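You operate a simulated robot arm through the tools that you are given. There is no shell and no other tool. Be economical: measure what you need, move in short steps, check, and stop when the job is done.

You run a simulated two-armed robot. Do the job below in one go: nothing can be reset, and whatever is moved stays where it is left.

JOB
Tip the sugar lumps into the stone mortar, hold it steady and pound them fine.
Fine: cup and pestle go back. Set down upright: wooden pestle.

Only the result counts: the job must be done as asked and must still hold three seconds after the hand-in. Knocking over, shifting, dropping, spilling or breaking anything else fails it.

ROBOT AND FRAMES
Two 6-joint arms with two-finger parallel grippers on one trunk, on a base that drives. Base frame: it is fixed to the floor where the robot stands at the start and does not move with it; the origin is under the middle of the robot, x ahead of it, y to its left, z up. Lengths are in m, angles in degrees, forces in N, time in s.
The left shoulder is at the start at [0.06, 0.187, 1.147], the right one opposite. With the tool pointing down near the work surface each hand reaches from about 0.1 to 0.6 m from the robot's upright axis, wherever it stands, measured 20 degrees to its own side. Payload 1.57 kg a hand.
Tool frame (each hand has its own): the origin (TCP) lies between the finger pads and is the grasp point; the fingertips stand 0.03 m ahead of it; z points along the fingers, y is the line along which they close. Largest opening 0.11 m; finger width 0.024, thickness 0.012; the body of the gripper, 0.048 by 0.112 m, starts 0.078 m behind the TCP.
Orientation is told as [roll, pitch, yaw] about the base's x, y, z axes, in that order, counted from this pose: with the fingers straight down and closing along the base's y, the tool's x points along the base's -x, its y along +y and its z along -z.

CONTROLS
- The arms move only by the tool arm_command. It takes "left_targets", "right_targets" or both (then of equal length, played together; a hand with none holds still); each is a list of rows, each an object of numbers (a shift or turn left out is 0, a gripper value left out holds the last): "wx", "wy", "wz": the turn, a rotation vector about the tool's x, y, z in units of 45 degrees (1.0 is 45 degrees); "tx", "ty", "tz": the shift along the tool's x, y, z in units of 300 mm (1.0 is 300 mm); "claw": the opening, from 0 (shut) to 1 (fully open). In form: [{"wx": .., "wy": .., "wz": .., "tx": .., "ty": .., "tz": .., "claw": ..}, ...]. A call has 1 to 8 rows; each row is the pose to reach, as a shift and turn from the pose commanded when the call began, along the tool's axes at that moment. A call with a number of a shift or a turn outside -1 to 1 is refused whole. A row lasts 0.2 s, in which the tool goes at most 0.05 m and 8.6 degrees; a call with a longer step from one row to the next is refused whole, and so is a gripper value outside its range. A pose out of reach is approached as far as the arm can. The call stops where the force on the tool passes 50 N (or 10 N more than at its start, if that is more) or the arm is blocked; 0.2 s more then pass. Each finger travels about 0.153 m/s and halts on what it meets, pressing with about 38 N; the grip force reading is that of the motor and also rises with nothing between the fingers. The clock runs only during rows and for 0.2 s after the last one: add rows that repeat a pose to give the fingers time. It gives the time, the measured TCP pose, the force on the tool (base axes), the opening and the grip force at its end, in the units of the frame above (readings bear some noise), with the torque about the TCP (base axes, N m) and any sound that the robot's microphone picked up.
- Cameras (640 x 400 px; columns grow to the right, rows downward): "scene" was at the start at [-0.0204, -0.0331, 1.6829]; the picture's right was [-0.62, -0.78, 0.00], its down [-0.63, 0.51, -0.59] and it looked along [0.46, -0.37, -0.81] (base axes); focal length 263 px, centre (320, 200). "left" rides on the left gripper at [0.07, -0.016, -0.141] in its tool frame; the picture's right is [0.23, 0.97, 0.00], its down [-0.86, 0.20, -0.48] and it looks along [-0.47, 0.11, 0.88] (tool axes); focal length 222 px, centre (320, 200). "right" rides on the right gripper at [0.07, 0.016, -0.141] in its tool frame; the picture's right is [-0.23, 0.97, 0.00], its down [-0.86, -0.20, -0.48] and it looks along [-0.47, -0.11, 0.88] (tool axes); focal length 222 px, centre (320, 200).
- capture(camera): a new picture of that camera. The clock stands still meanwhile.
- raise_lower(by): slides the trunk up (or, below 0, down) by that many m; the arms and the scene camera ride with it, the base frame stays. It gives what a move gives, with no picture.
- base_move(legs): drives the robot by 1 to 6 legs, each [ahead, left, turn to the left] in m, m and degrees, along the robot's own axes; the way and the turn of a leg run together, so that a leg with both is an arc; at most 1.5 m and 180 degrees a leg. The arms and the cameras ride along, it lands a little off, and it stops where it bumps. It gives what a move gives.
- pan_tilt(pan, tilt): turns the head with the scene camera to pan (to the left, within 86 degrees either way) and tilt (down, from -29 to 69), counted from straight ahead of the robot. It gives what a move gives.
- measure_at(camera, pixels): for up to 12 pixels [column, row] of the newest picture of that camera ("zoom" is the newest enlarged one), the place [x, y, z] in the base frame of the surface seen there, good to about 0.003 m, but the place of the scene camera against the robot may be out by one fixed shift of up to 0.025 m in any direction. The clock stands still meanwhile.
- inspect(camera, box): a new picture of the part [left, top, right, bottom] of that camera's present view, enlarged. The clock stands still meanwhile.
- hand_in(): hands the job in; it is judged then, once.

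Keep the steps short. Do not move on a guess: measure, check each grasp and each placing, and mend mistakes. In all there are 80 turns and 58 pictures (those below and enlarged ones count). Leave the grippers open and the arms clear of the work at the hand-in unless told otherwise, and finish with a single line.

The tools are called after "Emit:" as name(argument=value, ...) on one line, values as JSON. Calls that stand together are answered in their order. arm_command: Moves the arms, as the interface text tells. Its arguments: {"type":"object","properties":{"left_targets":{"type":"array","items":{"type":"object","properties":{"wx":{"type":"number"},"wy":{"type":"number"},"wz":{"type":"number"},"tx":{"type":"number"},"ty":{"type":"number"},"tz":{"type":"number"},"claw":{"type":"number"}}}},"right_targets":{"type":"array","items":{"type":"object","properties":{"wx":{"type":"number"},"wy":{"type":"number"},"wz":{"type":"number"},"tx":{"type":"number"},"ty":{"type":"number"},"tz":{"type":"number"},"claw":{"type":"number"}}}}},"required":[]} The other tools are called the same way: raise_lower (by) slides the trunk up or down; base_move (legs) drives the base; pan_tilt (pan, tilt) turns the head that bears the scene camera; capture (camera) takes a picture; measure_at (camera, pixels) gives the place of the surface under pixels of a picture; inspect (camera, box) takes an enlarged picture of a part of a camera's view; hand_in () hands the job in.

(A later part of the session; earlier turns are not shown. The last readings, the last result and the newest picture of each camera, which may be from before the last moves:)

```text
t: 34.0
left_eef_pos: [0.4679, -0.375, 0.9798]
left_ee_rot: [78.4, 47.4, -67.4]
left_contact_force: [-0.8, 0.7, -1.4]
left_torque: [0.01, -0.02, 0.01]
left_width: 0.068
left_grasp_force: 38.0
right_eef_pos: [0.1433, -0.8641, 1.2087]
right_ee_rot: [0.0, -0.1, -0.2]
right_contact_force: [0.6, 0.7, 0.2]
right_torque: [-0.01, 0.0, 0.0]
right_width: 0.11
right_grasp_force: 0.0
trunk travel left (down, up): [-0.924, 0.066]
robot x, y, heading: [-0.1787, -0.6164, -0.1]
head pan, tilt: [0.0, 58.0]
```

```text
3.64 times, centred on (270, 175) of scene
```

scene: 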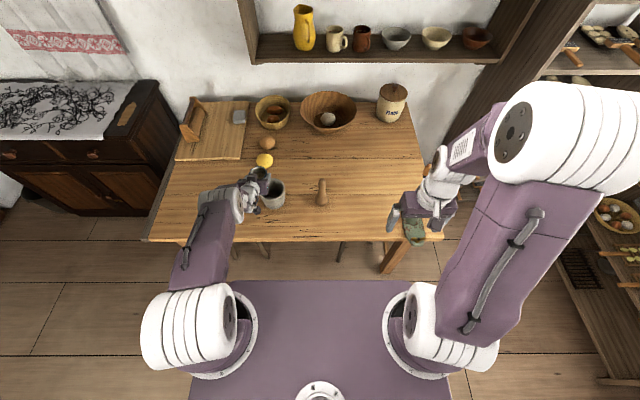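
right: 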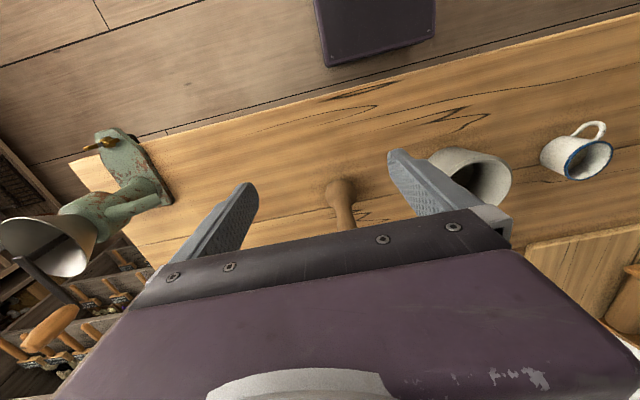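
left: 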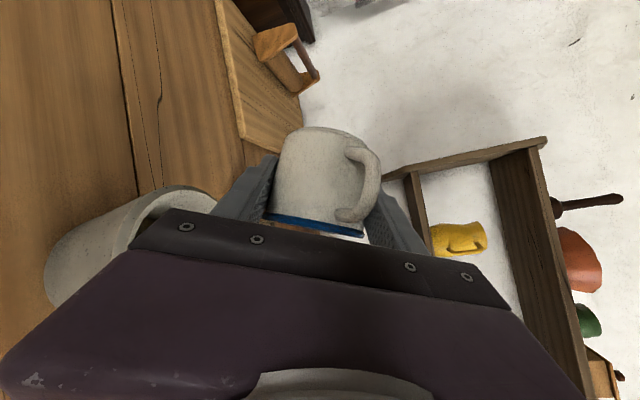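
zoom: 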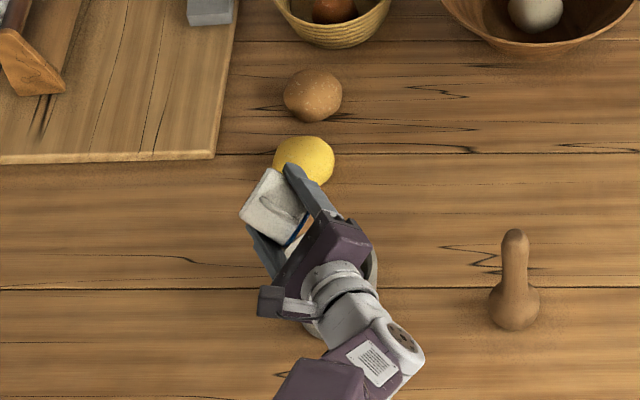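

The cup should be empty now. I'll turn back by undoing the wrist turns.

Emit:
arm_command(left_targets=[{"wz": -0.17}, {"wz": -0.34}, {"wz": -0.51}, {"wz": -0.68}, {"wz": -0.84}, {"wz": -1.0}, {"wz": -1.0}])

Emit:
arm_command(left_targets=[{"wz": -0.17}, {"wz": -0.35}, {"wz": -0.35}])

Emit:
arm_command(left_targets=[{"wx": 0.085, "wz": -0.13}, {"wx": 0.17, "wz": -0.26}, {"wx": 0.255, "wz": -0.39}, {"wx": 0.34, "wz": -0.52}, {"wx": 0.425, "wz": -0.65}, {"wx": 0.425, "wz": -0.65}])

Emit:
arm_command(left_targets=[{"wx": 0.096, "wz": -0.15}, {"wx": 0.192, "wz": -0.3}, {"wx": 0.288, "wz": -0.45}, {"wx": 0.384, "wz": -0.6}, {"wx": 0.479, "wz": -0.749}, {"wx": 0.479, "wz": -0.749}])

Emit:
capture(camera="scene")

```text
t: 35.6
left_eef_pos: [0.4672, -0.3768, 0.9811]
left_ee_rot: [82.0, 2.9, -59.1]
left_contact_force: [0.1, -0.2, -1.4]
left_torque: [-0.01, -0.04, -0.01]
left_width: 0.0679
left_grasp_force: 38.0
right_eef_pos: [0.1428, -0.8643, 1.2075]
right_ee_rot: [0.0, 0.0, -0.2]
right_contact_force: [-0.4, -0.6, 0.0]
right_torque: [0.03, 0.0, 0.02]
right_width: 0.1102
right_grasp_force: 0.1
trunk travel left (down, up): [-0.924, 0.066]
robot x, y, heading: [-0.1791, -0.6161, -0.2]
head pan, tilt: [0.0, 58.0]
```

```text
t: 36.4
left_eef_pos: [0.4676, -0.3767, 0.9806]
left_ee_rot: [82.0, -12.7, -57.0]
left_contact_force: [0.4, -0.1, -1.4]
left_torque: [0.0, 0.0, -0.03]
left_width: 0.0678
left_grasp_force: 38.0
right_eef_pos: [0.1435, -0.8642, 1.2075]
right_ee_rot: [0.0, 0.0, -0.2]
right_contact_force: [-0.4, 0.3, -1.3]
right_torque: [-0.02, 0.03, 0.01]
right_width: 0.11
right_grasp_force: 0.1
trunk travel left (down, up): [-0.924, 0.066]
robot x, y, heading: [-0.1728, -0.6169, -0.5]
head pan, tilt: [0.0, 58.0]
```

```text
t: 37.8
left_eef_pos: [0.496, -0.3888, 0.9473]
left_ee_rot: [59.1, -38.5, -46.7]
left_contact_force: [-0.2, -1.1, -1.1]
left_torque: [-0.03, -0.01, 0.01]
left_width: 0.0677
left_grasp_force: 37.9
left hand out of reach, approached as far as the arm can: row 1, 2, 3, 4, 5, 6
right_eef_pos: [0.1433, -0.8637, 1.2074]
right_ee_rot: [0.1, 0.1, -0.3]
right_contact_force: [0.2, 0.6, 0.5]
right_torque: [-0.01, -0.01, -0.02]
right_width: 0.1102
right_grasp_force: 0.1
trunk travel left (down, up): [-0.924, 0.066]
robot x, y, heading: [-0.1742, -0.6161, -0.2]
head pan, tilt: [0.0, 58.0]
```

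```text
t: 39.2
left_eef_pos: [0.5136, -0.3876, 0.9352]
left_ee_rot: [2.4, -57.4, -2.6]
left_contact_force: [-0.4, -0.1, -1.1]
left_torque: [0.0, 0.02, -0.01]
left_width: 0.0678
left_grasp_force: 38.6
left hand out of reach, approached as far as the arm can: row 1, 2, 3, 4, 5, 6
right_eef_pos: [0.1435, -0.8649, 1.2075]
right_ee_rot: [0.0, 0.0, -0.1]
right_contact_force: [-0.3, 0.5, -0.1]
right_torque: [0.0, 0.01, -0.02]
right_width: 0.11
right_grasp_force: 0.0
trunk travel left (down, up): [-0.924, 0.066]
robot x, y, heading: [-0.177, -0.6158, -0.0]
head pan, tilt: [0.0, 58.0]
```

```text
30 pictures are left
```

scene: 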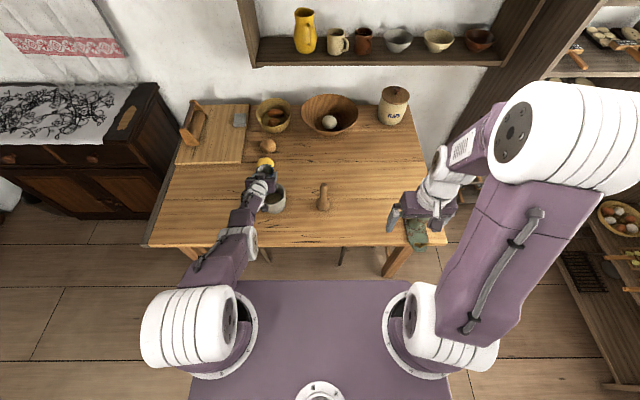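

Orientation is nearly restored. I'll drive the cup back over its original spot.

Emit:
base_move(legs=[[-0.03, 0.193, 0]])

Emit:
arm_command(left_targets=[{"wx": 0.0, "wz": -0.05}, {"wz": -0.05}])

Emit:
inspect(camera="scene", box=[180, 110, 420, 260])

```text
t: 40.8
left_eef_pos: [0.4852, -0.2008, 0.9357]
left_ee_rot: [2.7, -57.5, -3.1]
left_contact_force: [0.2, -1.0, -1.0]
left_torque: [0.03, 0.02, 0.0]
left_width: 0.0681
left_grasp_force: 38.1
right_eef_pos: [0.1154, -0.6763, 1.2061]
right_ee_rot: [0.2, 0.1, -0.3]
right_contact_force: [-0.1, -0.8, -0.7]
right_torque: [0.02, 0.03, -0.01]
right_width: 0.11
right_grasp_force: 0.1
trunk travel left (down, up): [-0.924, 0.066]
robot x, y, heading: [-0.2072, -0.4214, -0.4]
head pan, tilt: [0.0, 58.0]
```

```text
t: 41.4
left_eef_pos: [0.4841, -0.2003, 0.9359]
left_ee_rot: [-1.0, -57.6, 1.2]
left_contact_force: [0.3, 0.7, -1.0]
left_torque: [0.02, 0.01, 0.01]
left_width: 0.0678
left_grasp_force: 38.1
right_eef_pos: [0.113, -0.6747, 1.2074]
right_ee_rot: [0.2, 0.1, -0.3]
right_contact_force: [-0.3, -0.5, 0.3]
right_torque: [0.02, -0.01, 0.02]
right_width: 0.1103
right_grasp_force: 0.0
trunk travel left (down, up): [-0.924, 0.066]
robot x, y, heading: [-0.2082, -0.425, -0.4]
head pan, tilt: [0.0, 58.0]
```

```text
2.67 times, centred on (300, 185) of scene
```

zoom: 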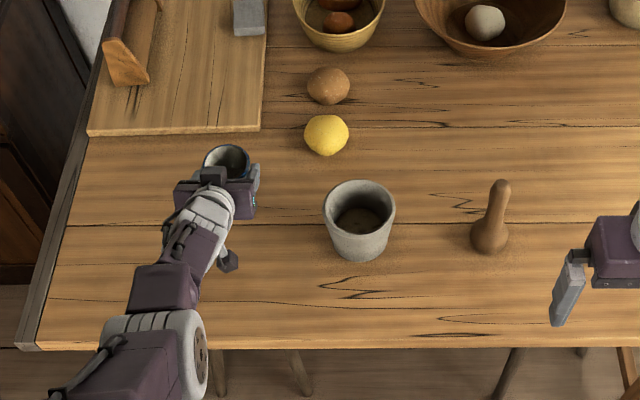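

No spill is visible around the mortar. I'll fine-tune the cup's position and then lower it to 2 cm above the table to check.

Emit:
arm_command(left_targets=[{"tx": 0.007, "ty": 0.018, "tz": -0.013, "wz": 0.02}, {"tx": 0.007, "ty": 0.018, "tz": -0.013, "wz": 0.02}])

Emit:
raise_lower(by=-0.115)

Emit:
arm_command(left_targets=[{}])

```text
t: 42.0
left_eef_pos: [0.4826, -0.1936, 0.9354]
left_ee_rot: [0.3, -57.7, -0.2]
left_contact_force: [0.3, -0.7, -1.4]
left_torque: [0.0, -0.01, 0.01]
left_width: 0.068
left_grasp_force: 38.1
left hand out of reach, approached as far as the arm can: row 1, 2
right_eef_pos: [0.1132, -0.6733, 1.2078]
right_ee_rot: [0.0, 0.1, -0.3]
right_contact_force: [0.1, -1.8, 0.9]
right_torque: [0.01, -0.01, -0.01]
right_width: 0.1101
right_grasp_force: 0.1
trunk travel left (down, up): [-0.924, 0.066]
robot x, y, heading: [-0.2043, -0.4261, -0.5]
head pan, tilt: [0.0, 58.0]
```

```text
t: 43.4
left_eef_pos: [0.4812, -0.194, 0.8183]
left_ee_rot: [0.2, -57.6, -0.2]
left_contact_force: [0.4, 0.1, -1.4]
left_torque: [-0.01, 0.0, -0.01]
left_width: 0.068
left_grasp_force: 37.5
right_eef_pos: [0.1123, -0.6725, 1.0932]
right_ee_rot: [0.0, 0.0, -0.3]
right_contact_force: [1.0, -0.2, -0.4]
right_torque: [0.01, 0.0, -0.03]
right_width: 0.11
right_grasp_force: 0.0
trunk travel left (down, up): [-0.809, 0.181]
robot x, y, heading: [-0.2045, -0.4251, -0.4]
head pan, tilt: [0.0, 58.0]
```

```text
t: 43.8
left_eef_pos: [0.4818, -0.1927, 0.8177]
left_ee_rot: [0.1, -57.5, -0.2]
left_contact_force: [-0.6, 0.0, -1.7]
left_torque: [0.03, 0.01, 0.01]
left_width: 0.0681
left_grasp_force: 38.1
right_eef_pos: [0.1131, -0.6731, 1.0922]
right_ee_rot: [0.0, 0.1, -0.3]
right_contact_force: [0.0, -1.2, 0.0]
right_torque: [0.03, 0.01, -0.03]
right_width: 0.1101
right_grasp_force: 0.1
trunk travel left (down, up): [-0.809, 0.181]
robot x, y, heading: [-0.2031, -0.4234, -0.1]
head pan, tilt: [0.0, 58.0]
```

The cup is over its spot, within 2 mm. I'll lower the last 1.8 cm and watch the force.

Emit:
raise_lower(by=-0.0185)

Emit:
capture(camera="left")

```text
t: 44.5
left_eef_pos: [0.4824, -0.1928, 0.7992]
left_ee_rot: [0.2, -57.5, -0.3]
left_contact_force: [0.6, -0.3, -1.1]
left_torque: [0.02, -0.01, -0.03]
left_width: 0.0681
left_grasp_force: 38.5
right_eef_pos: [0.1124, -0.672, 1.074]
right_ee_rot: [0.0, 0.0, -0.3]
right_contact_force: [0.6, 0.0, -0.1]
right_torque: [-0.04, 0.01, 0.0]
right_width: 0.1102
right_grasp_force: 0.1
trunk travel left (down, up): [-0.791, 0.199]
robot x, y, heading: [-0.2003, -0.4239, -0.2]
head pan, tilt: [0.0, 58.0]
```

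```text
28 pictures are left
```

left: 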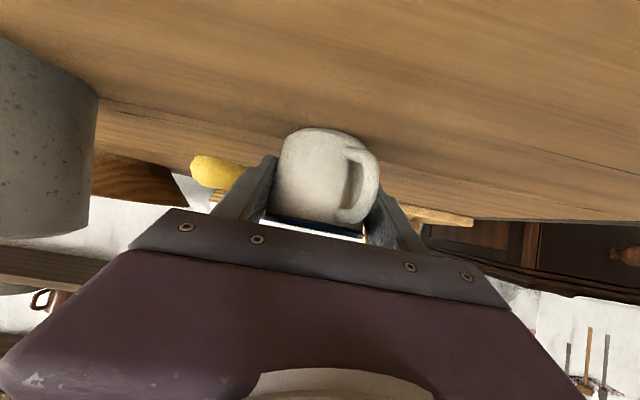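

The force still shows only the cup's weight, so I'll lower another 2 mm.

Emit:
raise_lower(by=-0.002)

Emit:
arm_command(left_targets=[{}])

```text
t: 45.0
left_eef_pos: [0.483, -0.1925, 0.7997]
left_ee_rot: [0.1, -57.7, -0.2]
left_contact_force: [0.1, 0.8, 3.8]
left_torque: [0.03, 0.12, 0.0]
left_width: 0.068
left_grasp_force: 38.3
right_eef_pos: [0.113, -0.6727, 1.0716]
right_ee_rot: [0.0, 0.0, -0.2]
right_contact_force: [0.7, 0.8, 0.1]
right_torque: [-0.01, 0.0, 0.0]
right_width: 0.1102
right_grasp_force: 0.1
trunk travel left (down, up): [-0.789, 0.201]
robot x, y, heading: [-0.2039, -0.4202, -0.4]
head pan, tilt: [0.0, 58.0]
```

```text
t: 45.4
left_eef_pos: [0.4823, -0.1928, 0.7981]
left_ee_rot: [0.3, -57.7, -0.1]
left_contact_force: [1.1, 0.8, 5.2]
left_torque: [-0.01, 0.13, -0.03]
left_width: 0.0678
left_grasp_force: 38.2
right_eef_pos: [0.1129, -0.6742, 1.0726]
right_ee_rot: [0.0, 0.0, -0.3]
right_contact_force: [0.7, 1.1, -0.6]
right_torque: [0.01, 0.02, 0.01]
right_width: 0.11
right_grasp_force: 0.1
trunk travel left (down, up): [-0.789, 0.201]
robot x, y, heading: [-0.2024, -0.4274, -0.3]
head pan, tilt: [0.0, 58.0]
```

Now the table carries the cup, with about 5 N upward. I'll open the gripper and rise.

Emit:
arm_command(left_targets=[{"claw": 0.8}, {"claw": 1.0}, {"claw": 1.0}])

Emit:
raise_lower(by=0.12)

Emit:
capture(camera="left")

Emit:
capture(camera="scene")

```text
t: 46.2
left_eef_pos: [0.4824, -0.1925, 0.7973]
left_ee_rot: [0.2, -57.6, -0.1]
left_contact_force: [-1.0, 0.4, 0.6]
left_torque: [-0.01, 0.0, -0.01]
left_width: 0.1101
left_grasp_force: 0.1
right_eef_pos: [0.1134, -0.6729, 1.0725]
right_ee_rot: [0.1, 0.0, -0.2]
right_contact_force: [0.9, -0.2, 0.0]
right_torque: [-0.01, -0.01, 0.01]
right_width: 0.1101
right_grasp_force: 0.1
trunk travel left (down, up): [-0.789, 0.201]
robot x, y, heading: [-0.2041, -0.4264, -0.3]
head pan, tilt: [0.0, 58.0]
```

```text
t: 47.7
left_eef_pos: [0.4831, -0.1934, 0.9174]
left_ee_rot: [0.3, -57.6, -0.2]
left_contact_force: [-0.4, -0.3, 0.0]
left_torque: [0.0, -0.08, 0.0]
left_width: 0.1099
left_grasp_force: 0.2
right_eef_pos: [0.1122, -0.6728, 1.1929]
right_ee_rot: [0.1, 0.0, -0.3]
right_contact_force: [-0.5, 0.2, 0.2]
right_torque: [0.0, -0.03, 0.02]
right_width: 0.1103
right_grasp_force: 0.0
trunk travel left (down, up): [-0.909, 0.081]
robot x, y, heading: [-0.2033, -0.426, -0.2]
head pan, tilt: [0.0, 58.0]
```

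```text
27 pictures are left
```

left: 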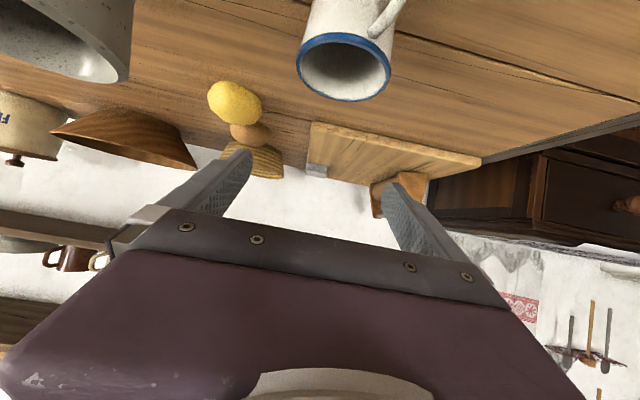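

```text
26 pictures are left
```

scene: 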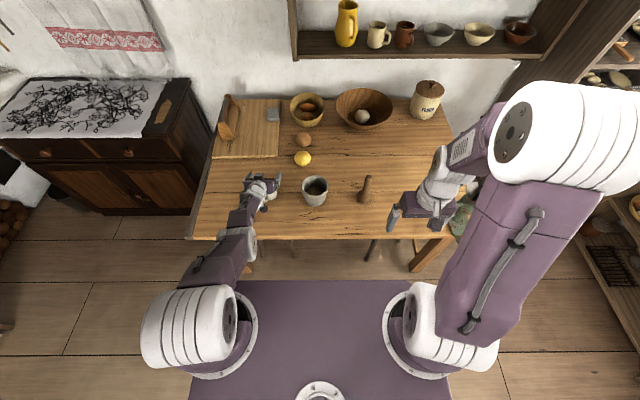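

The cup stands back in its place and is empty. Next I'll bring the left hand back to pointing down while retracting, before moving the base closer for the pounding stage.

Emit:
arm_command(left_targets=[{"tx": -0.02, "tz": -0.08}, {"tx": -0.04, "tz": -0.16, "wy": 0.12}, {"tx": -0.06, "tz": -0.24, "wy": 0.3}, {"tx": -0.08, "tz": -0.32, "wy": 0.48}, {"tx": -0.082, "tz": -0.368, "wy": 0.66}, {"tx": -0.082, "tz": -0.368, "wy": 0.83}, {"tx": -0.082, "tz": -0.368, "wy": 1.0}, {"tx": -0.082, "tz": -0.368, "wy": 1.0}])

Emit:
arm_command(left_targets=[{"wy": 0.15}, {"wy": 0.28}, {"wy": 0.28}])

```text
t: 49.5
left_eef_pos: [0.4021, -0.1931, 0.9976]
left_ee_rot: [0.2, -28.1, -0.2]
left_contact_force: [-0.2, -0.3, -0.1]
left_torque: [0.0, 0.0, -0.01]
left_width: 0.1099
left_grasp_force: 0.0
left hand out of reach, approached as far as the arm can: row 1, 2, 3, 4, 6, 7, 8
right_eef_pos: [0.1126, -0.6727, 1.1924]
right_ee_rot: [0.0, 0.1, -0.3]
right_contact_force: [-1.2, -0.4, -0.5]
right_torque: [0.0, -0.02, -0.01]
right_width: 0.11
right_grasp_force: 0.1
trunk travel left (down, up): [-0.909, 0.081]
robot x, y, heading: [-0.2041, -0.4255, -0.2]
head pan, tilt: [0.0, 58.0]
```

```text
t: 50.3
left_eef_pos: [0.4126, -0.195, 1.0038]
left_ee_rot: [-0.8, -29.1, -0.1]
left_contact_force: [-0.6, 1.6, -0.3]
left_torque: [-0.01, -0.02, 0.0]
left_width: 0.11
left_grasp_force: 0.0
left hand out of reach, approached as far as the arm can: row 1, 2, 3
right_eef_pos: [0.1131, -0.6725, 1.1916]
right_ee_rot: [0.1, -0.1, -0.3]
right_contact_force: [-0.3, -0.9, 0.3]
right_torque: [0.01, -0.05, 0.02]
right_width: 0.1099
right_grasp_force: 0.1
trunk travel left (down, up): [-0.909, 0.081]
robot x, y, heading: [-0.2056, -0.4257, -0.1]
head pan, tilt: [0.0, 58.0]
```

That's at the far limit, so I'll retract the hand 12 cm more and finish turning it down.

Emit:
arm_command(left_targets=[{"tx": 0.09, "tz": -0.11}, {"tx": 0.18, "tz": -0.22}, {"tx": 0.27, "tz": -0.34}, {"tx": 0.27, "tz": -0.34, "wy": 0.18}, {"tx": 0.27, "tz": -0.34, "wy": 0.36}, {"tx": 0.27, "tz": -0.34, "wy": 0.54}, {"tx": 0.27, "tz": -0.34, "wy": 0.64}, {"tx": 0.27, "tz": -0.34, "wy": 0.64}])

Emit:
base_move(legs=[[0.2, -0.075, 0]])

Emit:
raise_lower(by=-0.08)

```text
t: 52.1
left_eef_pos: [0.294, -0.1932, 1.0538]
left_ee_rot: [-0.7, -0.3, -0.6]
left_contact_force: [0.6, 0.1, -0.2]
left_torque: [-0.05, 0.0, -0.02]
left_width: 0.1101
left_grasp_force: 0.1
left hand out of reach, approached as far as the arm can: row 1, 5
right_eef_pos: [0.1128, -0.6719, 1.1932]
right_ee_rot: [0.0, 0.0, -0.4]
right_contact_force: [0.9, -0.3, 0.1]
right_torque: [-0.01, -0.01, 0.0]
right_width: 0.1098
right_grasp_force: 0.1
trunk travel left (down, up): [-0.909, 0.081]
robot x, y, heading: [-0.2032, -0.4247, -0.3]
head pan, tilt: [0.0, 58.0]
```

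```text
t: 53.8
left_eef_pos: [0.4904, -0.2696, 1.0546]
left_ee_rot: [-0.6, -0.4, -0.5]
left_contact_force: [0.7, 0.0, 0.1]
left_torque: [0.0, 0.0, -0.03]
left_width: 0.1102
left_grasp_force: 0.1
right_eef_pos: [0.3083, -0.748, 1.1928]
right_ee_rot: [-0.2, -0.1, -0.5]
right_contact_force: [-0.3, 0.2, -0.3]
right_torque: [-0.03, -0.03, -0.01]
right_width: 0.1101
right_grasp_force: 0.0
trunk travel left (down, up): [-0.909, 0.081]
robot x, y, heading: [-0.0058, -0.499, -0.4]
head pan, tilt: [0.0, 58.0]
```

```text
t: 54.9
left_eef_pos: [0.4932, -0.2707, 0.9742]
left_ee_rot: [-0.6, -0.3, -0.6]
left_contact_force: [0.0, -0.4, 0.6]
left_torque: [-0.02, -0.03, 0.01]
left_width: 0.1101
left_grasp_force: 0.1
right_eef_pos: [0.3112, -0.7501, 1.1119]
right_ee_rot: [0.0, 0.0, -0.4]
right_contact_force: [0.0, -0.1, -0.4]
right_torque: [0.02, 0.0, 0.03]
right_width: 0.1103
right_grasp_force: 0.0
trunk travel left (down, up): [-0.829, 0.161]
robot x, y, heading: [-0.0051, -0.5012, -0.2]
head pan, tilt: [0.0, 58.0]
```

Both hands are ready. I'll roll the left hand toward the mortar by 45° and bring the right hand over the pestle, staying high.

Emit:
arm_command(left_targets=[{"wx": 0.17, "tx": 0.02}, {"wx": 0.34, "tx": 0.04}, {"wx": 0.51, "tx": 0.06}, {"wx": 0.68, "tx": 0.083}, {"wx": 0.84, "tx": 0.083}, {"wx": 1.0, "tx": 0.083}, {"wx": 1.0, "tx": 0.083}], right_targets=[{"tx": -0.08, "ty": 0.07, "tz": 0.03}, {"tx": -0.16, "ty": 0.14, "tz": 0.06}, {"tx": -0.24, "ty": 0.21, "tz": 0.1}, {"tx": -0.32, "ty": 0.28, "tz": 0.14}, {"tx": -0.4, "ty": 0.35, "tz": 0.17}, {"tx": -0.47, "ty": 0.4, "tz": 0.2}, {"tx": -0.47, "ty": 0.4, "tz": 0.2}])

Emit:
capture(camera="scene")

Emit:
capture(camera="left")

Emit:
capture(camera="right")

```text
t: 56.5
left_eef_pos: [0.4676, -0.2709, 0.9743]
left_ee_rot: [-45.8, -0.3, -0.6]
left_contact_force: [-0.3, 0.3, 0.4]
left_torque: [0.03, -0.01, -0.02]
left_width: 0.11
left_grasp_force: 0.1
right_eef_pos: [0.4526, -0.6305, 1.0515]
right_ee_rot: [0.0, -0.1, -0.5]
right_contact_force: [-0.3, -0.8, -0.1]
right_torque: [-0.01, 0.01, 0.0]
right_width: 0.1098
right_grasp_force: 0.0
trunk travel left (down, up): [-0.829, 0.161]
robot x, y, heading: [-0.0085, -0.5031, -0.6]
head pan, tilt: [0.0, 58.0]
```

```text
25 pictures are left
```

scene: 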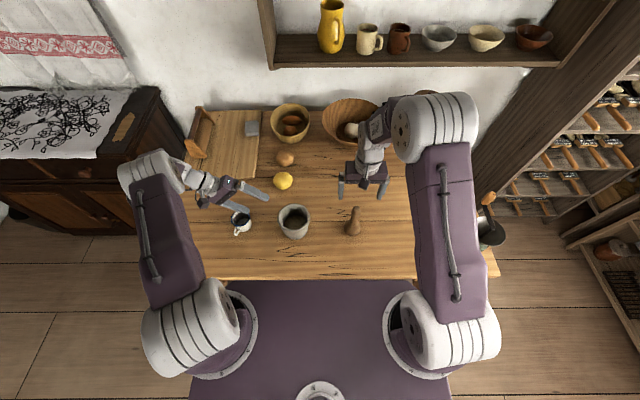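

```text
24 pictures are left
```

left: 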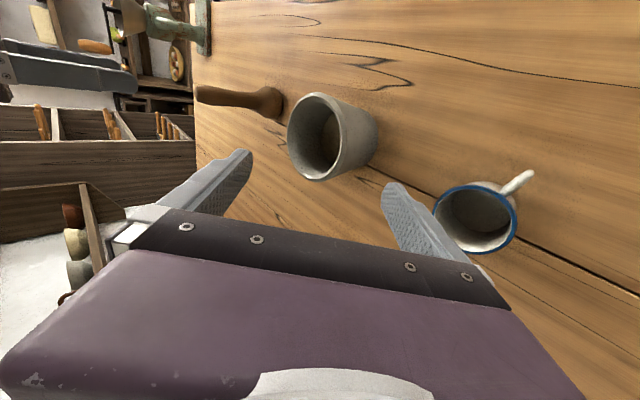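

```text
23 pictures are left
```

right: 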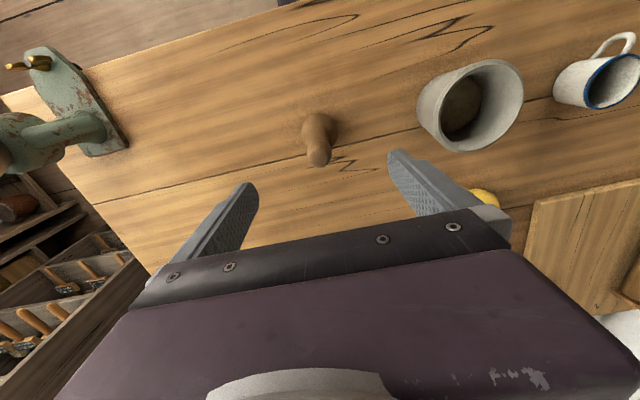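

The closing line must run along x, so the left hand has to turn -90° about its own axis. Before that I'll measure the mortar in the left picture and the pestle in the right one.

Emit:
measure_at(camera="left", pixels=[[290, 125], [345, 150], [318, 93], [318, 180], [375, 115], [375, 140], [360, 135], [345, 95], [360, 100], [365, 160], [325, 140], [350, 120]])

Emit:
measure_at(camera="right", pixels=[[319, 158], [309, 155], [331, 155], [302, 130], [337, 128], [319, 113], [319, 135], [308, 145], [330, 145], [321, 148], [421, 100], [523, 88]])

Emit:
arm_command(left_targets=[{"wz": -0.17}, {"wz": -0.34}, {"wz": -0.51}, {"wz": -0.68}, {"wz": -0.84}, {"wz": -1.0}, {"wz": -1.0}])

```text
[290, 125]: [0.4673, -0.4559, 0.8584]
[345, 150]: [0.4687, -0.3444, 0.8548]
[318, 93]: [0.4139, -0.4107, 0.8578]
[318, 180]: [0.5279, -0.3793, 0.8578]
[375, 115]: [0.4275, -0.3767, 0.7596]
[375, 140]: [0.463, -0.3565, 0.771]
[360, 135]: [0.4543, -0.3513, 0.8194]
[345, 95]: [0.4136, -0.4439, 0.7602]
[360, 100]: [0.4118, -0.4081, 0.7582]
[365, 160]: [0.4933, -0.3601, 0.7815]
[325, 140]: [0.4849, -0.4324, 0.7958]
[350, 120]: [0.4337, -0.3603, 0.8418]
```

```text
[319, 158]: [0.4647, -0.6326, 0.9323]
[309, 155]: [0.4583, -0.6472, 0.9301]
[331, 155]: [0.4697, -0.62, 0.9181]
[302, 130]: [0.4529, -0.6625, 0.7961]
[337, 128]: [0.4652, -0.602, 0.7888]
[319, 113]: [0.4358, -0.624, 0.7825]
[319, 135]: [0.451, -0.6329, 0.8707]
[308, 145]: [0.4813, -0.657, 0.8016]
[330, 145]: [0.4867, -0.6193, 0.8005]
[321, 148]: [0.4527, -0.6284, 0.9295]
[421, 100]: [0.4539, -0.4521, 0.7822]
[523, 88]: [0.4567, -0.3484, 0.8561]
```

```text
t: 58.1
left_eef_pos: [0.4684, -0.2691, 0.9732]
left_ee_rot: [-35.9, 30.2, 34.3]
left_contact_force: [-0.1, -0.2, 0.1]
left_torque: [0.03, -0.03, 0.0]
left_width: 0.1102
left_grasp_force: 0.1
right_eef_pos: [0.4531, -0.6309, 1.0522]
right_ee_rot: [0.0, 0.1, -0.4]
right_contact_force: [0.6, -1.1, 0.6]
right_torque: [0.02, -0.03, 0.0]
right_width: 0.11
right_grasp_force: 0.1
trunk travel left (down, up): [-0.829, 0.161]
robot x, y, heading: [-0.0073, -0.5025, -0.4]
head pan, tilt: [0.0, 58.0]
```

The mortar centre is about (0.470,-0.402) with radius 0.056 at the rim and about 0.05 low down. The first half of the turn reached, so I'll do the rest and look at the mortar side-on.

Emit:
arm_command(left_targets=[{"wz": -0.17}, {"wz": -0.34}, {"wz": -0.51}, {"wz": -0.68}, {"wz": -0.84}, {"wz": -1.0}, {"wz": -1.0}])

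Emit:
capture(camera="left")

```text
t: 59.7
left_eef_pos: [0.4695, -0.2699, 0.9742]
left_ee_rot: [-0.4, 45.6, 89.2]
left_contact_force: [0.1, 0.4, 0.3]
left_torque: [-0.01, -0.02, 0.02]
left_width: 0.1101
left_grasp_force: 0.0
right_eef_pos: [0.4531, -0.6291, 1.0524]
right_ee_rot: [0.0, 0.0, -0.3]
right_contact_force: [0.3, 0.3, -0.3]
right_torque: [0.0, 0.0, 0.0]
right_width: 0.1101
right_grasp_force: 0.1
trunk travel left (down, up): [-0.829, 0.161]
robot x, y, heading: [-0.0065, -0.5021, -0.5]
head pan, tilt: [0.0, 58.0]
```

```text
22 pictures are left
```

left: 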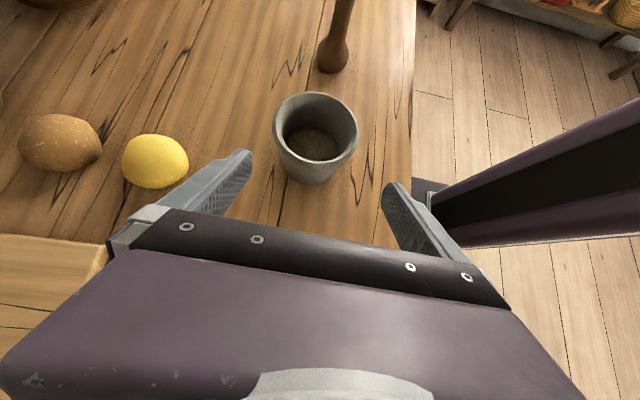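

The left hand is now aligned across the mortar, and I can see the sugar inside it. I'll measure the mortar's profile and how far off the lemon is.

Emit:
inspect(camera="left", box=[230, 70, 400, 200])

Emit:
measure_at(camera="left", pixels=[[275, 130], [356, 130], [280, 155], [286, 172], [340, 172], [345, 155], [312, 176], [312, 182], [187, 155], [165, 187], [315, 93], [318, 145]])

```text
3.08 times, centred on (315, 135) of left
```

zoom: 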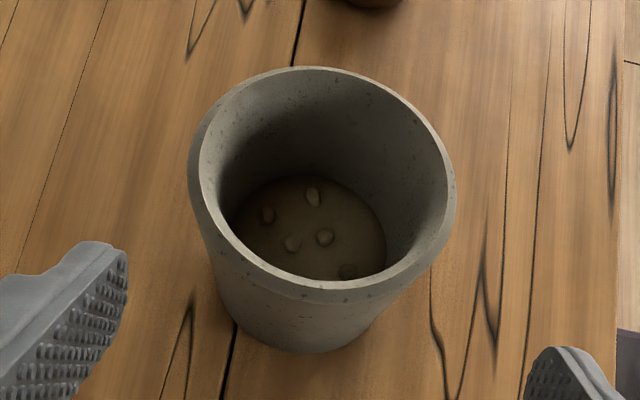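

```text
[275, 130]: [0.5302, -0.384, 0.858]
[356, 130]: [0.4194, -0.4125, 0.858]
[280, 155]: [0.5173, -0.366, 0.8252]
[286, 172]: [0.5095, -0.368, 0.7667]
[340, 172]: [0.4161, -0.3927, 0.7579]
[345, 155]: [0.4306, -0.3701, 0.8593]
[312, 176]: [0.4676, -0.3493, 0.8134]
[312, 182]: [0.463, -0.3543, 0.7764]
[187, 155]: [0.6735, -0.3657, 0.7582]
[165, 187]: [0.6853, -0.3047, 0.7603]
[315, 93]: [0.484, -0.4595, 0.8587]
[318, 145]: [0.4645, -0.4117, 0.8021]
```

The margins are about 3 mm a side with the grip low down. I'll move to a point 10 cm back along the approach line, then check that the fingers are centred on the mortar.

Emit:
arm_command(left_targets=[{"tx": -0.035, "ty": -0.004, "tz": 0.095}, {"tx": -0.07, "ty": -0.007, "tz": 0.19, "wx": 0.006, "wz": -0.006}, {"tx": -0.105, "ty": -0.011, "tz": 0.285, "wx": 0.0127, "wz": -0.0124}, {"tx": -0.14, "ty": -0.014, "tz": 0.377, "wx": 0.0127, "wz": -0.0124}, {"tx": -0.14, "ty": -0.014, "tz": 0.377, "wx": 0.0127, "wz": -0.0124}])

Emit:
capture(camera="left")

```text
t: 60.9
left_eef_pos: [0.4725, -0.3218, 0.8641]
left_ee_rot: [-0.4, 45.7, 89.9]
left_contact_force: [0.4, -0.8, -0.4]
left_torque: [0.04, 0.0, -0.05]
left_width: 0.11
left_grasp_force: 0.0
right_eef_pos: [0.4535, -0.6301, 1.0518]
right_ee_rot: [0.1, 0.0, -0.4]
right_contact_force: [0.3, 0.9, -0.6]
right_torque: [-0.01, -0.01, 0.03]
right_width: 0.1102
right_grasp_force: 0.1
trunk travel left (down, up): [-0.829, 0.161]
robot x, y, heading: [-0.0069, -0.5034, -0.3]
head pan, tilt: [0.0, 58.0]
```

```text
20 pictures are left
```

left: 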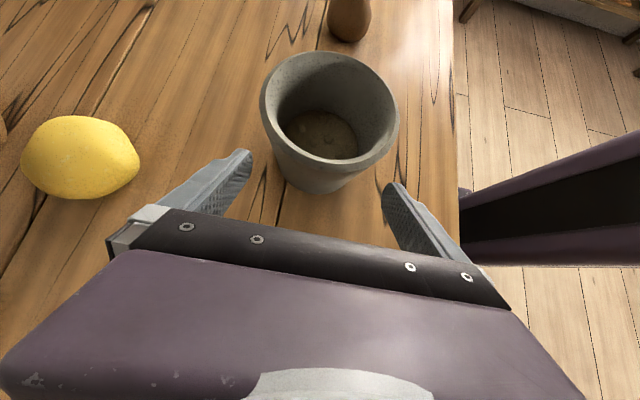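

I'll measure the mortar's sides again from here, along with the lemon's near edge.

Emit:
measure_at(camera="left", pixels=[[263, 108], [397, 115], [275, 150], [283, 172], [350, 180], [375, 160], [318, 185], [137, 165], [125, 185], [300, 165], [340, 170], [330, 57]])

```text
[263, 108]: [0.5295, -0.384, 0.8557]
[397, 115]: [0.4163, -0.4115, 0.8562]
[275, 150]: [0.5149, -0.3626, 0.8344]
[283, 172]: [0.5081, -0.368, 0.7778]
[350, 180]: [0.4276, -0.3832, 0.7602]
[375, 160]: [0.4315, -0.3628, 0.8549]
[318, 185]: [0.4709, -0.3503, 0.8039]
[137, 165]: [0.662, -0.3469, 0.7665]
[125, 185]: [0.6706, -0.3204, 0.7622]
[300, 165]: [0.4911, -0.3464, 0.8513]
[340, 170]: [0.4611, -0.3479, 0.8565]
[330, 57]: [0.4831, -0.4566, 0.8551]
```

The mortar centre is (0.473,-0.402), and the hand is at x 0.4725, so it's well centred. I'll advance 10 cm along the fingers.

Emit:
arm_command(left_targets=[{"tz": 0.08}, {"tz": 0.15}, {"tz": 0.21}, {"tz": 0.26}, {"tz": 0.3}, {"tz": 0.328}, {"tz": 0.328}])

Emit:
capture(camera="left")

```text
t: 62.5
left_eef_pos: [0.4727, -0.3915, 0.796]
left_ee_rot: [-0.4, 45.7, 89.9]
left_contact_force: [5.0, 1.4, 1.2]
left_torque: [-0.03, 0.0, 0.11]
left_width: 0.1098
left_grasp_force: 0.0
right_eef_pos: [0.4541, -0.6309, 1.0514]
right_ee_rot: [0.0, 0.1, -0.4]
right_contact_force: [-0.3, -0.7, 1.0]
right_torque: [0.0, -0.01, 0.05]
right_width: 0.1101
right_grasp_force: 0.0
trunk travel left (down, up): [-0.829, 0.161]
robot x, y, heading: [-0.0059, -0.4983, -0.2]
head pan, tilt: [0.0, 58.0]
```

```text
19 pictures are left
```

left: 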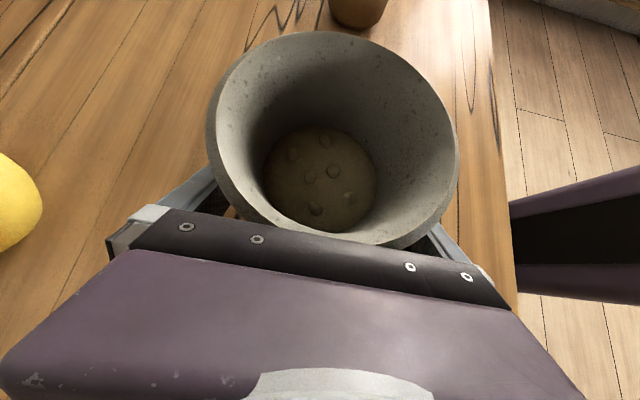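

The mortar is between the fingers with only a light touch, so I'll close the grip on it.

Emit:
arm_command(left_targets=[{"claw": 0.8}, {"claw": 0.8}, {"claw": 0.8}])

```text
t: 63.3
left_eef_pos: [0.4723, -0.3938, 0.7962]
left_ee_rot: [-0.4, 45.7, 90.0]
left_contact_force: [2.4, -0.5, 0.9]
left_torque: [-0.18, -0.47, 0.13]
left_width: 0.1079
left_grasp_force: 37.7
right_eef_pos: [0.4541, -0.6305, 1.0517]
right_ee_rot: [0.0, 0.2, -0.4]
right_contact_force: [0.4, 0.2, 0.8]
right_torque: [0.01, 0.05, 0.0]
right_width: 0.11
right_grasp_force: 0.1
trunk travel left (down, up): [-0.829, 0.161]
robot x, y, heading: [-0.0056, -0.4997, -0.6]
head pan, tilt: [0.0, 58.0]
```

The mortar is gripped at width 0.108. Now I'll bring the right hand down to just above the pestle top (axis about (0.461,-0.633)) and check.

Emit:
arm_command(right_targets=[{"tx": -0.012, "ty": -0.004, "tz": 0.1}, {"tx": -0.023, "ty": -0.008, "tz": 0.18}, {"tx": -0.023, "ty": -0.008, "tz": 0.24}, {"tx": -0.023, "ty": -0.008, "tz": 0.24}])

Emit:
capture(camera="right")

Emit:
measure_at(camera="right", pixels=[[320, 200], [320, 190], [310, 190], [330, 190], [320, 180], [320, 170], [300, 170], [340, 170], [320, 160], [320, 150], [320, 210], [312, 200]])

```text
t: 64.3
left_eef_pos: [0.4709, -0.3926, 0.7964]
left_ee_rot: [-0.4, 45.6, 90.0]
left_contact_force: [-0.9, 0.8, -0.5]
left_torque: [0.01, -0.36, 0.0]
left_width: 0.108
left_grasp_force: 37.5
right_eef_pos: [0.4608, -0.6324, 0.9802]
right_ee_rot: [0.0, 0.1, -0.3]
right_contact_force: [0.2, -0.5, 0.2]
right_torque: [-0.02, 0.02, -0.02]
right_width: 0.11
right_grasp_force: 0.0
trunk travel left (down, up): [-0.829, 0.161]
robot x, y, heading: [-0.0031, -0.5027, -0.6]
head pan, tilt: [0.0, 58.0]
```

```text
18 pictures are left
```

right: 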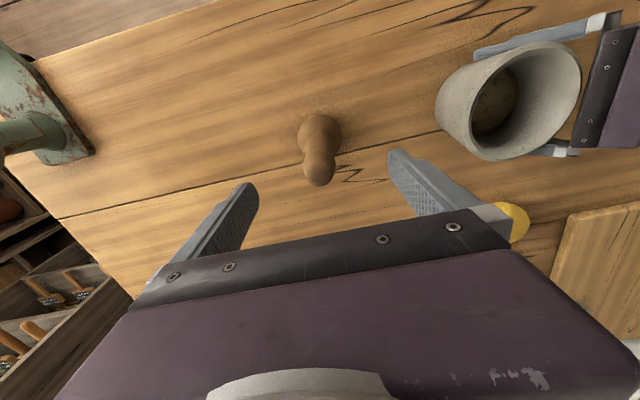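

```text
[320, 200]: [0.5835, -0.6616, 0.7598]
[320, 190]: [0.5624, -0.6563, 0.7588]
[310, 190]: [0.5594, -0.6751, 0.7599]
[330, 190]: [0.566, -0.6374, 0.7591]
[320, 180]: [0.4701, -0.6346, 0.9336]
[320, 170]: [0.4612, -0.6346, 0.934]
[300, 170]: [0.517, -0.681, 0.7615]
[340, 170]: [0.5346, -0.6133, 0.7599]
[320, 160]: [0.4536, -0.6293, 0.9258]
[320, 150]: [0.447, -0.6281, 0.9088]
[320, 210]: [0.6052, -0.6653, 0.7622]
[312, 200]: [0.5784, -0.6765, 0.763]
```

The pestle's knob is centred at (0.461,-0.633), right under the hand. I'll lower to TCP z 0.905 and then close.

Emit:
arm_command(right_targets=[{"tz": 0.1}, {"tz": 0.18}, {"tz": 0.25}, {"tz": 0.25}])

Emit:
arm_command(right_targets=[{"claw": 0.5}, {"claw": 0.1}, {"claw": 0.1}, {"claw": 0.1}])

Emit:
capture(camera="right")

```text
t: 65.3
left_eef_pos: [0.4721, -0.3923, 0.7971]
left_ee_rot: [-0.3, 45.7, 89.9]
left_contact_force: [-2.7, 0.2, -0.5]
left_torque: [0.12, -0.17, -0.02]
left_width: 0.1078
left_grasp_force: 37.6
right_eef_pos: [0.46, -0.6341, 0.9045]
right_ee_rot: [0.0, 0.0, -0.4]
right_contact_force: [1.0, 0.3, -0.3]
right_torque: [0.02, 0.01, 0.04]
right_width: 0.1104
right_grasp_force: 0.0
trunk travel left (down, up): [-0.829, 0.161]
robot x, y, heading: [-0.0016, -0.5007, -0.5]
head pan, tilt: [0.0, 58.0]
```

```text
t: 66.3
left_eef_pos: [0.4712, -0.3919, 0.7951]
left_ee_rot: [-0.4, 45.7, 89.9]
left_contact_force: [-1.5, 0.3, -0.6]
left_torque: [0.06, -0.12, -0.02]
left_width: 0.1076
left_grasp_force: 38.5
right_eef_pos: [0.461, -0.6328, 0.9051]
right_ee_rot: [0.0, 0.1, -0.4]
right_contact_force: [-0.2, 0.0, 0.1]
right_torque: [-0.02, -0.06, -0.03]
right_width: 0.0292
right_grasp_force: 37.9
trunk travel left (down, up): [-0.829, 0.161]
robot x, y, heading: [-0.0051, -0.5001, -0.4]
head pan, tilt: [0.0, 58.0]
```

```text
17 pictures are left
```

right: 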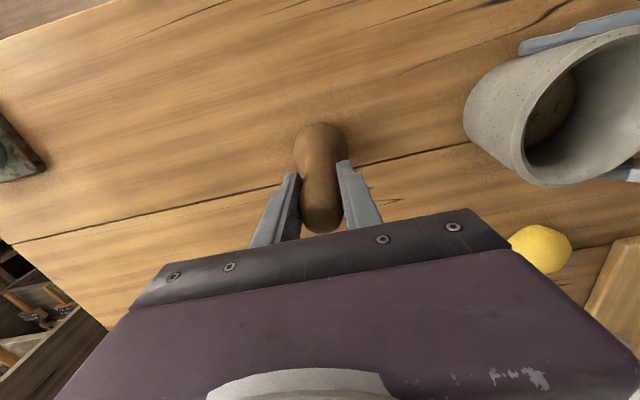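

The pestle is held at width 0.029, so its foot is 0.145 m below the TCP. I'll lift it 13 cm and carry it over the mortar.

Emit:
arm_command(right_targets=[{"tz": -0.12}, {"tz": -0.28}, {"tz": -0.433}, {"tz": -0.433, "ty": 0.15, "tx": -0.01}, {"tz": -0.433, "ty": 0.31, "tx": -0.02}, {"tz": -0.433, "ty": 0.47, "tx": -0.03}, {"tz": -0.433, "ty": 0.62, "tx": -0.035}, {"tz": -0.433, "ty": 0.77, "tx": -0.035}])

Emit:
capture(camera="scene")

Emit:
capture(camera="left")

```text
t: 68.1
left_eef_pos: [0.4711, -0.3912, 0.7961]
left_ee_rot: [-0.5, 45.7, 89.9]
left_contact_force: [-0.5, -0.4, -0.6]
left_torque: [0.17, -0.25, -0.02]
left_width: 0.1077
left_grasp_force: 37.8
right_eef_pos: [0.4728, -0.4002, 1.0331]
right_ee_rot: [-0.2, 0.1, -0.4]
right_contact_force: [0.8, 0.9, -2.3]
right_torque: [-0.03, 0.02, -0.01]
right_width: 0.0292
right_grasp_force: 37.7
trunk travel left (down, up): [-0.829, 0.161]
robot x, y, heading: [-0.0042, -0.4996, -0.6]
head pan, tilt: [0.0, 58.0]
```

```text
16 pictures are left
```

scene: 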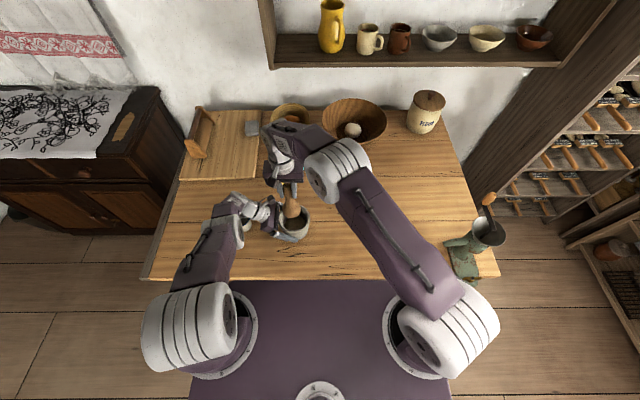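

```text
15 pictures are left
```

left: 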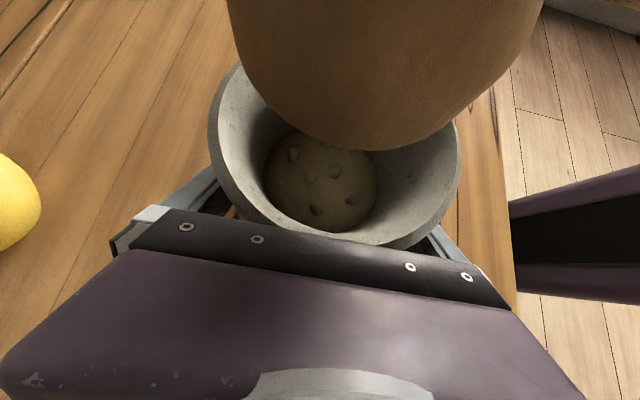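

The pestle is centred over the mortar. I'll lower it inside slowly until it meets the sugar, at about TCP z 0.945.

Emit:
arm_command(right_targets=[{"tz": 0.08}, {"tz": 0.15}, {"tz": 0.2}, {"tz": 0.23}, {"tz": 0.25}, {"tz": 0.27}, {"tz": 0.285}, {"tz": 0.3}])

```text
t: 69.9
left_eef_pos: [0.4719, -0.3918, 0.7971]
left_ee_rot: [-0.4, 45.7, 89.9]
left_contact_force: [0.6, 2.3, -0.7]
left_torque: [0.05, -0.32, 0.1]
left_width: 0.1077
left_grasp_force: 38.0
right_eef_pos: [0.4733, -0.4013, 0.945]
right_ee_rot: [0.0, 0.1, -0.3]
right_contact_force: [0.8, -0.5, -1.4]
right_torque: [0.05, 0.0, 0.02]
right_width: 0.0291
right_grasp_force: 38.2
trunk travel left (down, up): [-0.829, 0.161]
robot x, y, heading: [-0.0055, -0.5029, -0.4]
head pan, tilt: [0.0, 58.0]
```

No contact yet with the foot at about 0.80, so I'll go on in small steps.

Emit:
arm_command(right_targets=[{"tz": 0.01}, {"tz": 0.02}, {"tz": 0.03}, {"tz": 0.04}, {"tz": 0.05}, {"tz": 0.06}, {"tz": 0.07}])

```text
t: 71.5
left_eef_pos: [0.4716, -0.3917, 0.7963]
left_ee_rot: [-0.6, 45.5, 89.9]
left_contact_force: [12.8, 6.8, -14.9]
left_torque: [-0.19, -0.07, 0.32]
left_width: 0.1074
left_grasp_force: 38.3
right_eef_pos: [0.4746, -0.4023, 0.9254]
right_ee_rot: [0.1, -0.1, -0.3]
right_contact_force: [-8.4, -8.6, 33.7]
right_torque: [-1.03, 0.02, -0.08]
right_width: 0.0291
right_grasp_force: 38.4
trunk travel left (down, up): [-0.829, 0.161]
robot x, y, heading: [-0.0068, -0.5052, -0.3]
head pan, tilt: [0.0, 58.0]
```

Contact is at TCP z 0.925 with 34 N. The sideways force says to shift 2–3 mm toward -x and -y. I'll now pound in short up-and-down strokes.

Emit:
arm_command(right_targets=[{"tz": -0.12, "tx": 0.008, "ty": -0.008}, {"tz": -0.003, "tx": 0.008, "ty": -0.008}, {"tz": -0.12, "tx": 0.008, "ty": -0.008}, {"tz": -0.003, "tx": 0.008, "ty": -0.008}, {"tz": -0.12, "tx": 0.008, "ty": -0.008}, {"tz": -0.003, "tx": 0.008, "ty": -0.008}, {"tz": -0.12, "tx": 0.008, "ty": -0.008}, {"tz": -0.003, "tx": 0.008, "ty": -0.008}])

```text
t: 73.3
left_eef_pos: [0.4713, -0.3922, 0.7975]
left_ee_rot: [-0.3, 45.5, 89.9]
left_contact_force: [0.6, -0.2, -0.1]
left_torque: [0.19, -0.22, -0.02]
left_width: 0.1076
left_grasp_force: 37.9
right_eef_pos: [0.471, -0.4024, 0.927]
right_ee_rot: [0.0, 0.1, -0.4]
right_contact_force: [-1.8, -0.3, 7.8]
right_torque: [-0.07, 0.04, -0.07]
right_width: 0.0294
right_grasp_force: 38.5
trunk travel left (down, up): [-0.829, 0.161]
robot x, y, heading: [-0.009, -0.5024, -0.8]
head pan, tilt: [0.0, 58.0]
```

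The strokes run centred now but land lightly at about 8 N. I'll pound deeper by 4 mm.

Emit:
arm_command(right_targets=[{"tz": -0.12}, {"tz": 0.012}, {"tz": -0.12}, {"tz": 0.012}, {"tz": -0.12}, {"tz": 0.012}, {"tz": -0.12}, {"tz": 0.012}])

Emit:
arm_command(right_targets=[{"tz": -0.13}, {"tz": 0.0}, {"tz": -0.13}, {"tz": 0.0}, {"tz": -0.13}, {"tz": 0.0}, {"tz": -0.13}, {"tz": -0.13}])

Emit:
capture(camera="left")

```text
t: 75.1
left_eef_pos: [0.471, -0.3922, 0.7969]
left_ee_rot: [-0.6, 45.4, 89.9]
left_contact_force: [11.8, 2.3, -16.3]
left_torque: [-0.44, 0.15, 0.22]
left_width: 0.1075
left_grasp_force: 37.8
right_eef_pos: [0.4704, -0.4053, 0.9246]
right_ee_rot: [0.1, -0.1, -0.4]
right_contact_force: [-8.5, -3.9, 32.5]
right_torque: [-0.57, 0.29, -0.07]
right_width: 0.0295
right_grasp_force: 38.6
trunk travel left (down, up): [-0.829, 0.161]
robot x, y, heading: [-0.0036, -0.5015, -0.3]
head pan, tilt: [0.0, 58.0]
```

```text
t: 76.9
left_eef_pos: [0.4716, -0.3918, 0.7972]
left_ee_rot: [-0.4, 45.6, 89.9]
left_contact_force: [-2.7, 0.6, -0.8]
left_torque: [0.16, -0.3, 0.03]
left_width: 0.1073
left_grasp_force: 38.0
right_eef_pos: [0.4709, -0.4048, 0.9606]
right_ee_rot: [0.1, 0.1, -0.4]
right_contact_force: [-0.3, -0.1, -1.2]
right_torque: [-0.01, 0.01, -0.03]
right_width: 0.0289
right_grasp_force: 38.1
trunk travel left (down, up): [-0.829, 0.161]
robot x, y, heading: [-0.0045, -0.5023, -0.4]
head pan, tilt: [0.0, 58.0]
```

```text
14 pictures are left
```

left: 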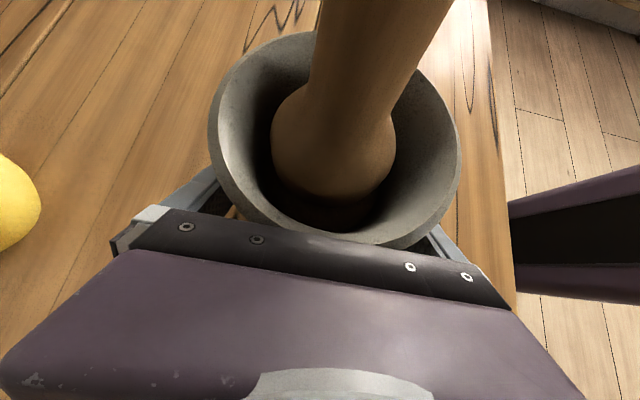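

Each deeper blow reaches about 33 N. I'll raise the pestle to see the sugar.

Emit:
arm_command(right_targets=[{"tz": -0.12}, {"tz": -0.24}, {"tz": -0.28}])

Emit:
inspect(camera="left", box=[200, 20, 470, 250])

```text
t: 77.7
left_eef_pos: [0.4717, -0.3914, 0.7965]
left_ee_rot: [-0.4, 45.7, 89.9]
left_contact_force: [-1.6, 1.1, 0.4]
left_torque: [0.08, -0.34, 0.02]
left_width: 0.1074
left_grasp_force: 38.0
right_eef_pos: [0.4707, -0.405, 1.0441]
right_ee_rot: [0.0, 0.0, -0.4]
right_contact_force: [0.5, -0.1, -1.8]
right_torque: [-0.01, -0.01, 0.01]
right_width: 0.029
right_grasp_force: 38.0
trunk travel left (down, up): [-0.829, 0.161]
robot x, y, heading: [-0.0109, -0.5011, -0.3]
head pan, tilt: [0.0, 58.0]
```

```text
1.74 times, centred on (335, 135) of left
```

zoom: 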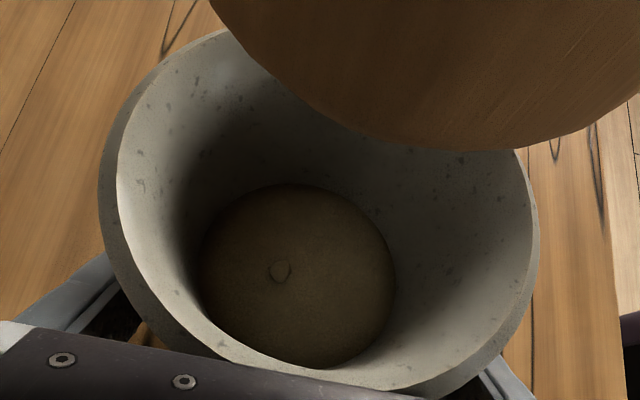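

Only one lump of the five is left. I'll pound some more with the same strength.

Emit:
arm_command(right_targets=[{"tz": 0.14}, {"tz": 0.27}, {"tz": 0.404}, {"tz": 0.27}, {"tz": 0.404}, {"tz": 0.27}, {"tz": 0.404}, {"tz": 0.27}])

Emit:
arm_command(right_targets=[{"tz": 0.135}, {"tz": 0.0}, {"tz": 0.135}, {"tz": 0.0}, {"tz": 0.135}, {"tz": 0.0}, {"tz": 0.135}, {"tz": 0.0}])

Emit:
arm_command(right_targets=[{"tz": 0.135}, {"tz": 0.0}, {"tz": 0.135}, {"tz": 0.0}, {"tz": 0.135}, {"tz": 0.0}, {"tz": -0.14}, {"tz": -0.27}])

Emit:
inspect(camera="left", box=[200, 20, 470, 250])

```text
t: 79.5
left_eef_pos: [0.4717, -0.3925, 0.7969]
left_ee_rot: [-0.5, 45.6, 89.9]
left_contact_force: [-2.1, 1.8, 0.5]
left_torque: [0.13, -0.37, 0.11]
left_width: 0.1075
left_grasp_force: 38.2
right_eef_pos: [0.4694, -0.4045, 0.964]
right_ee_rot: [0.0, 0.1, -0.3]
right_contact_force: [-0.5, -1.0, -0.9]
right_torque: [0.02, 0.0, -0.01]
right_width: 0.0292
right_grasp_force: 37.9
trunk travel left (down, up): [-0.829, 0.161]
robot x, y, heading: [-0.0062, -0.5032, -0.3]
head pan, tilt: [0.0, 58.0]
```

```text
t: 81.3
left_eef_pos: [0.4723, -0.392, 0.7966]
left_ee_rot: [-0.4, 45.6, 89.9]
left_contact_force: [-1.4, 1.8, -0.5]
left_torque: [0.05, -0.32, 0.09]
left_width: 0.1073
left_grasp_force: 38.4
right_eef_pos: [0.4685, -0.4051, 0.9638]
right_ee_rot: [0.1, 0.0, -0.3]
right_contact_force: [0.0, -0.8, -1.5]
right_torque: [0.01, 0.05, 0.01]
right_width: 0.0291
right_grasp_force: 37.7
trunk travel left (down, up): [-0.829, 0.161]
robot x, y, heading: [-0.0024, -0.501, -0.5]
head pan, tilt: [0.0, 58.0]
```

```text
t: 83.1
left_eef_pos: [0.4711, -0.3909, 0.7964]
left_ee_rot: [-0.4, 45.8, 89.9]
left_contact_force: [-2.4, 1.6, 0.3]
left_torque: [0.09, -0.33, 0.08]
left_width: 0.1073
left_grasp_force: 38.0
right_eef_pos: [0.4705, -0.405, 1.0439]
right_ee_rot: [0.0, 0.1, -0.4]
right_contact_force: [0.3, 0.2, -1.3]
right_torque: [-0.02, -0.01, 0.01]
right_width: 0.0292
right_grasp_force: 38.1
trunk travel left (down, up): [-0.829, 0.161]
robot x, y, heading: [-0.0051, -0.4999, -0.6]
head pan, tilt: [0.0, 58.0]
```

```text
1.74 times, centred on (335, 135) of left
```

zoom: 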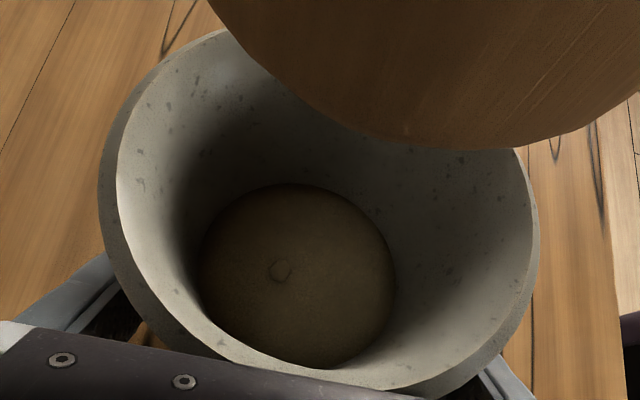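

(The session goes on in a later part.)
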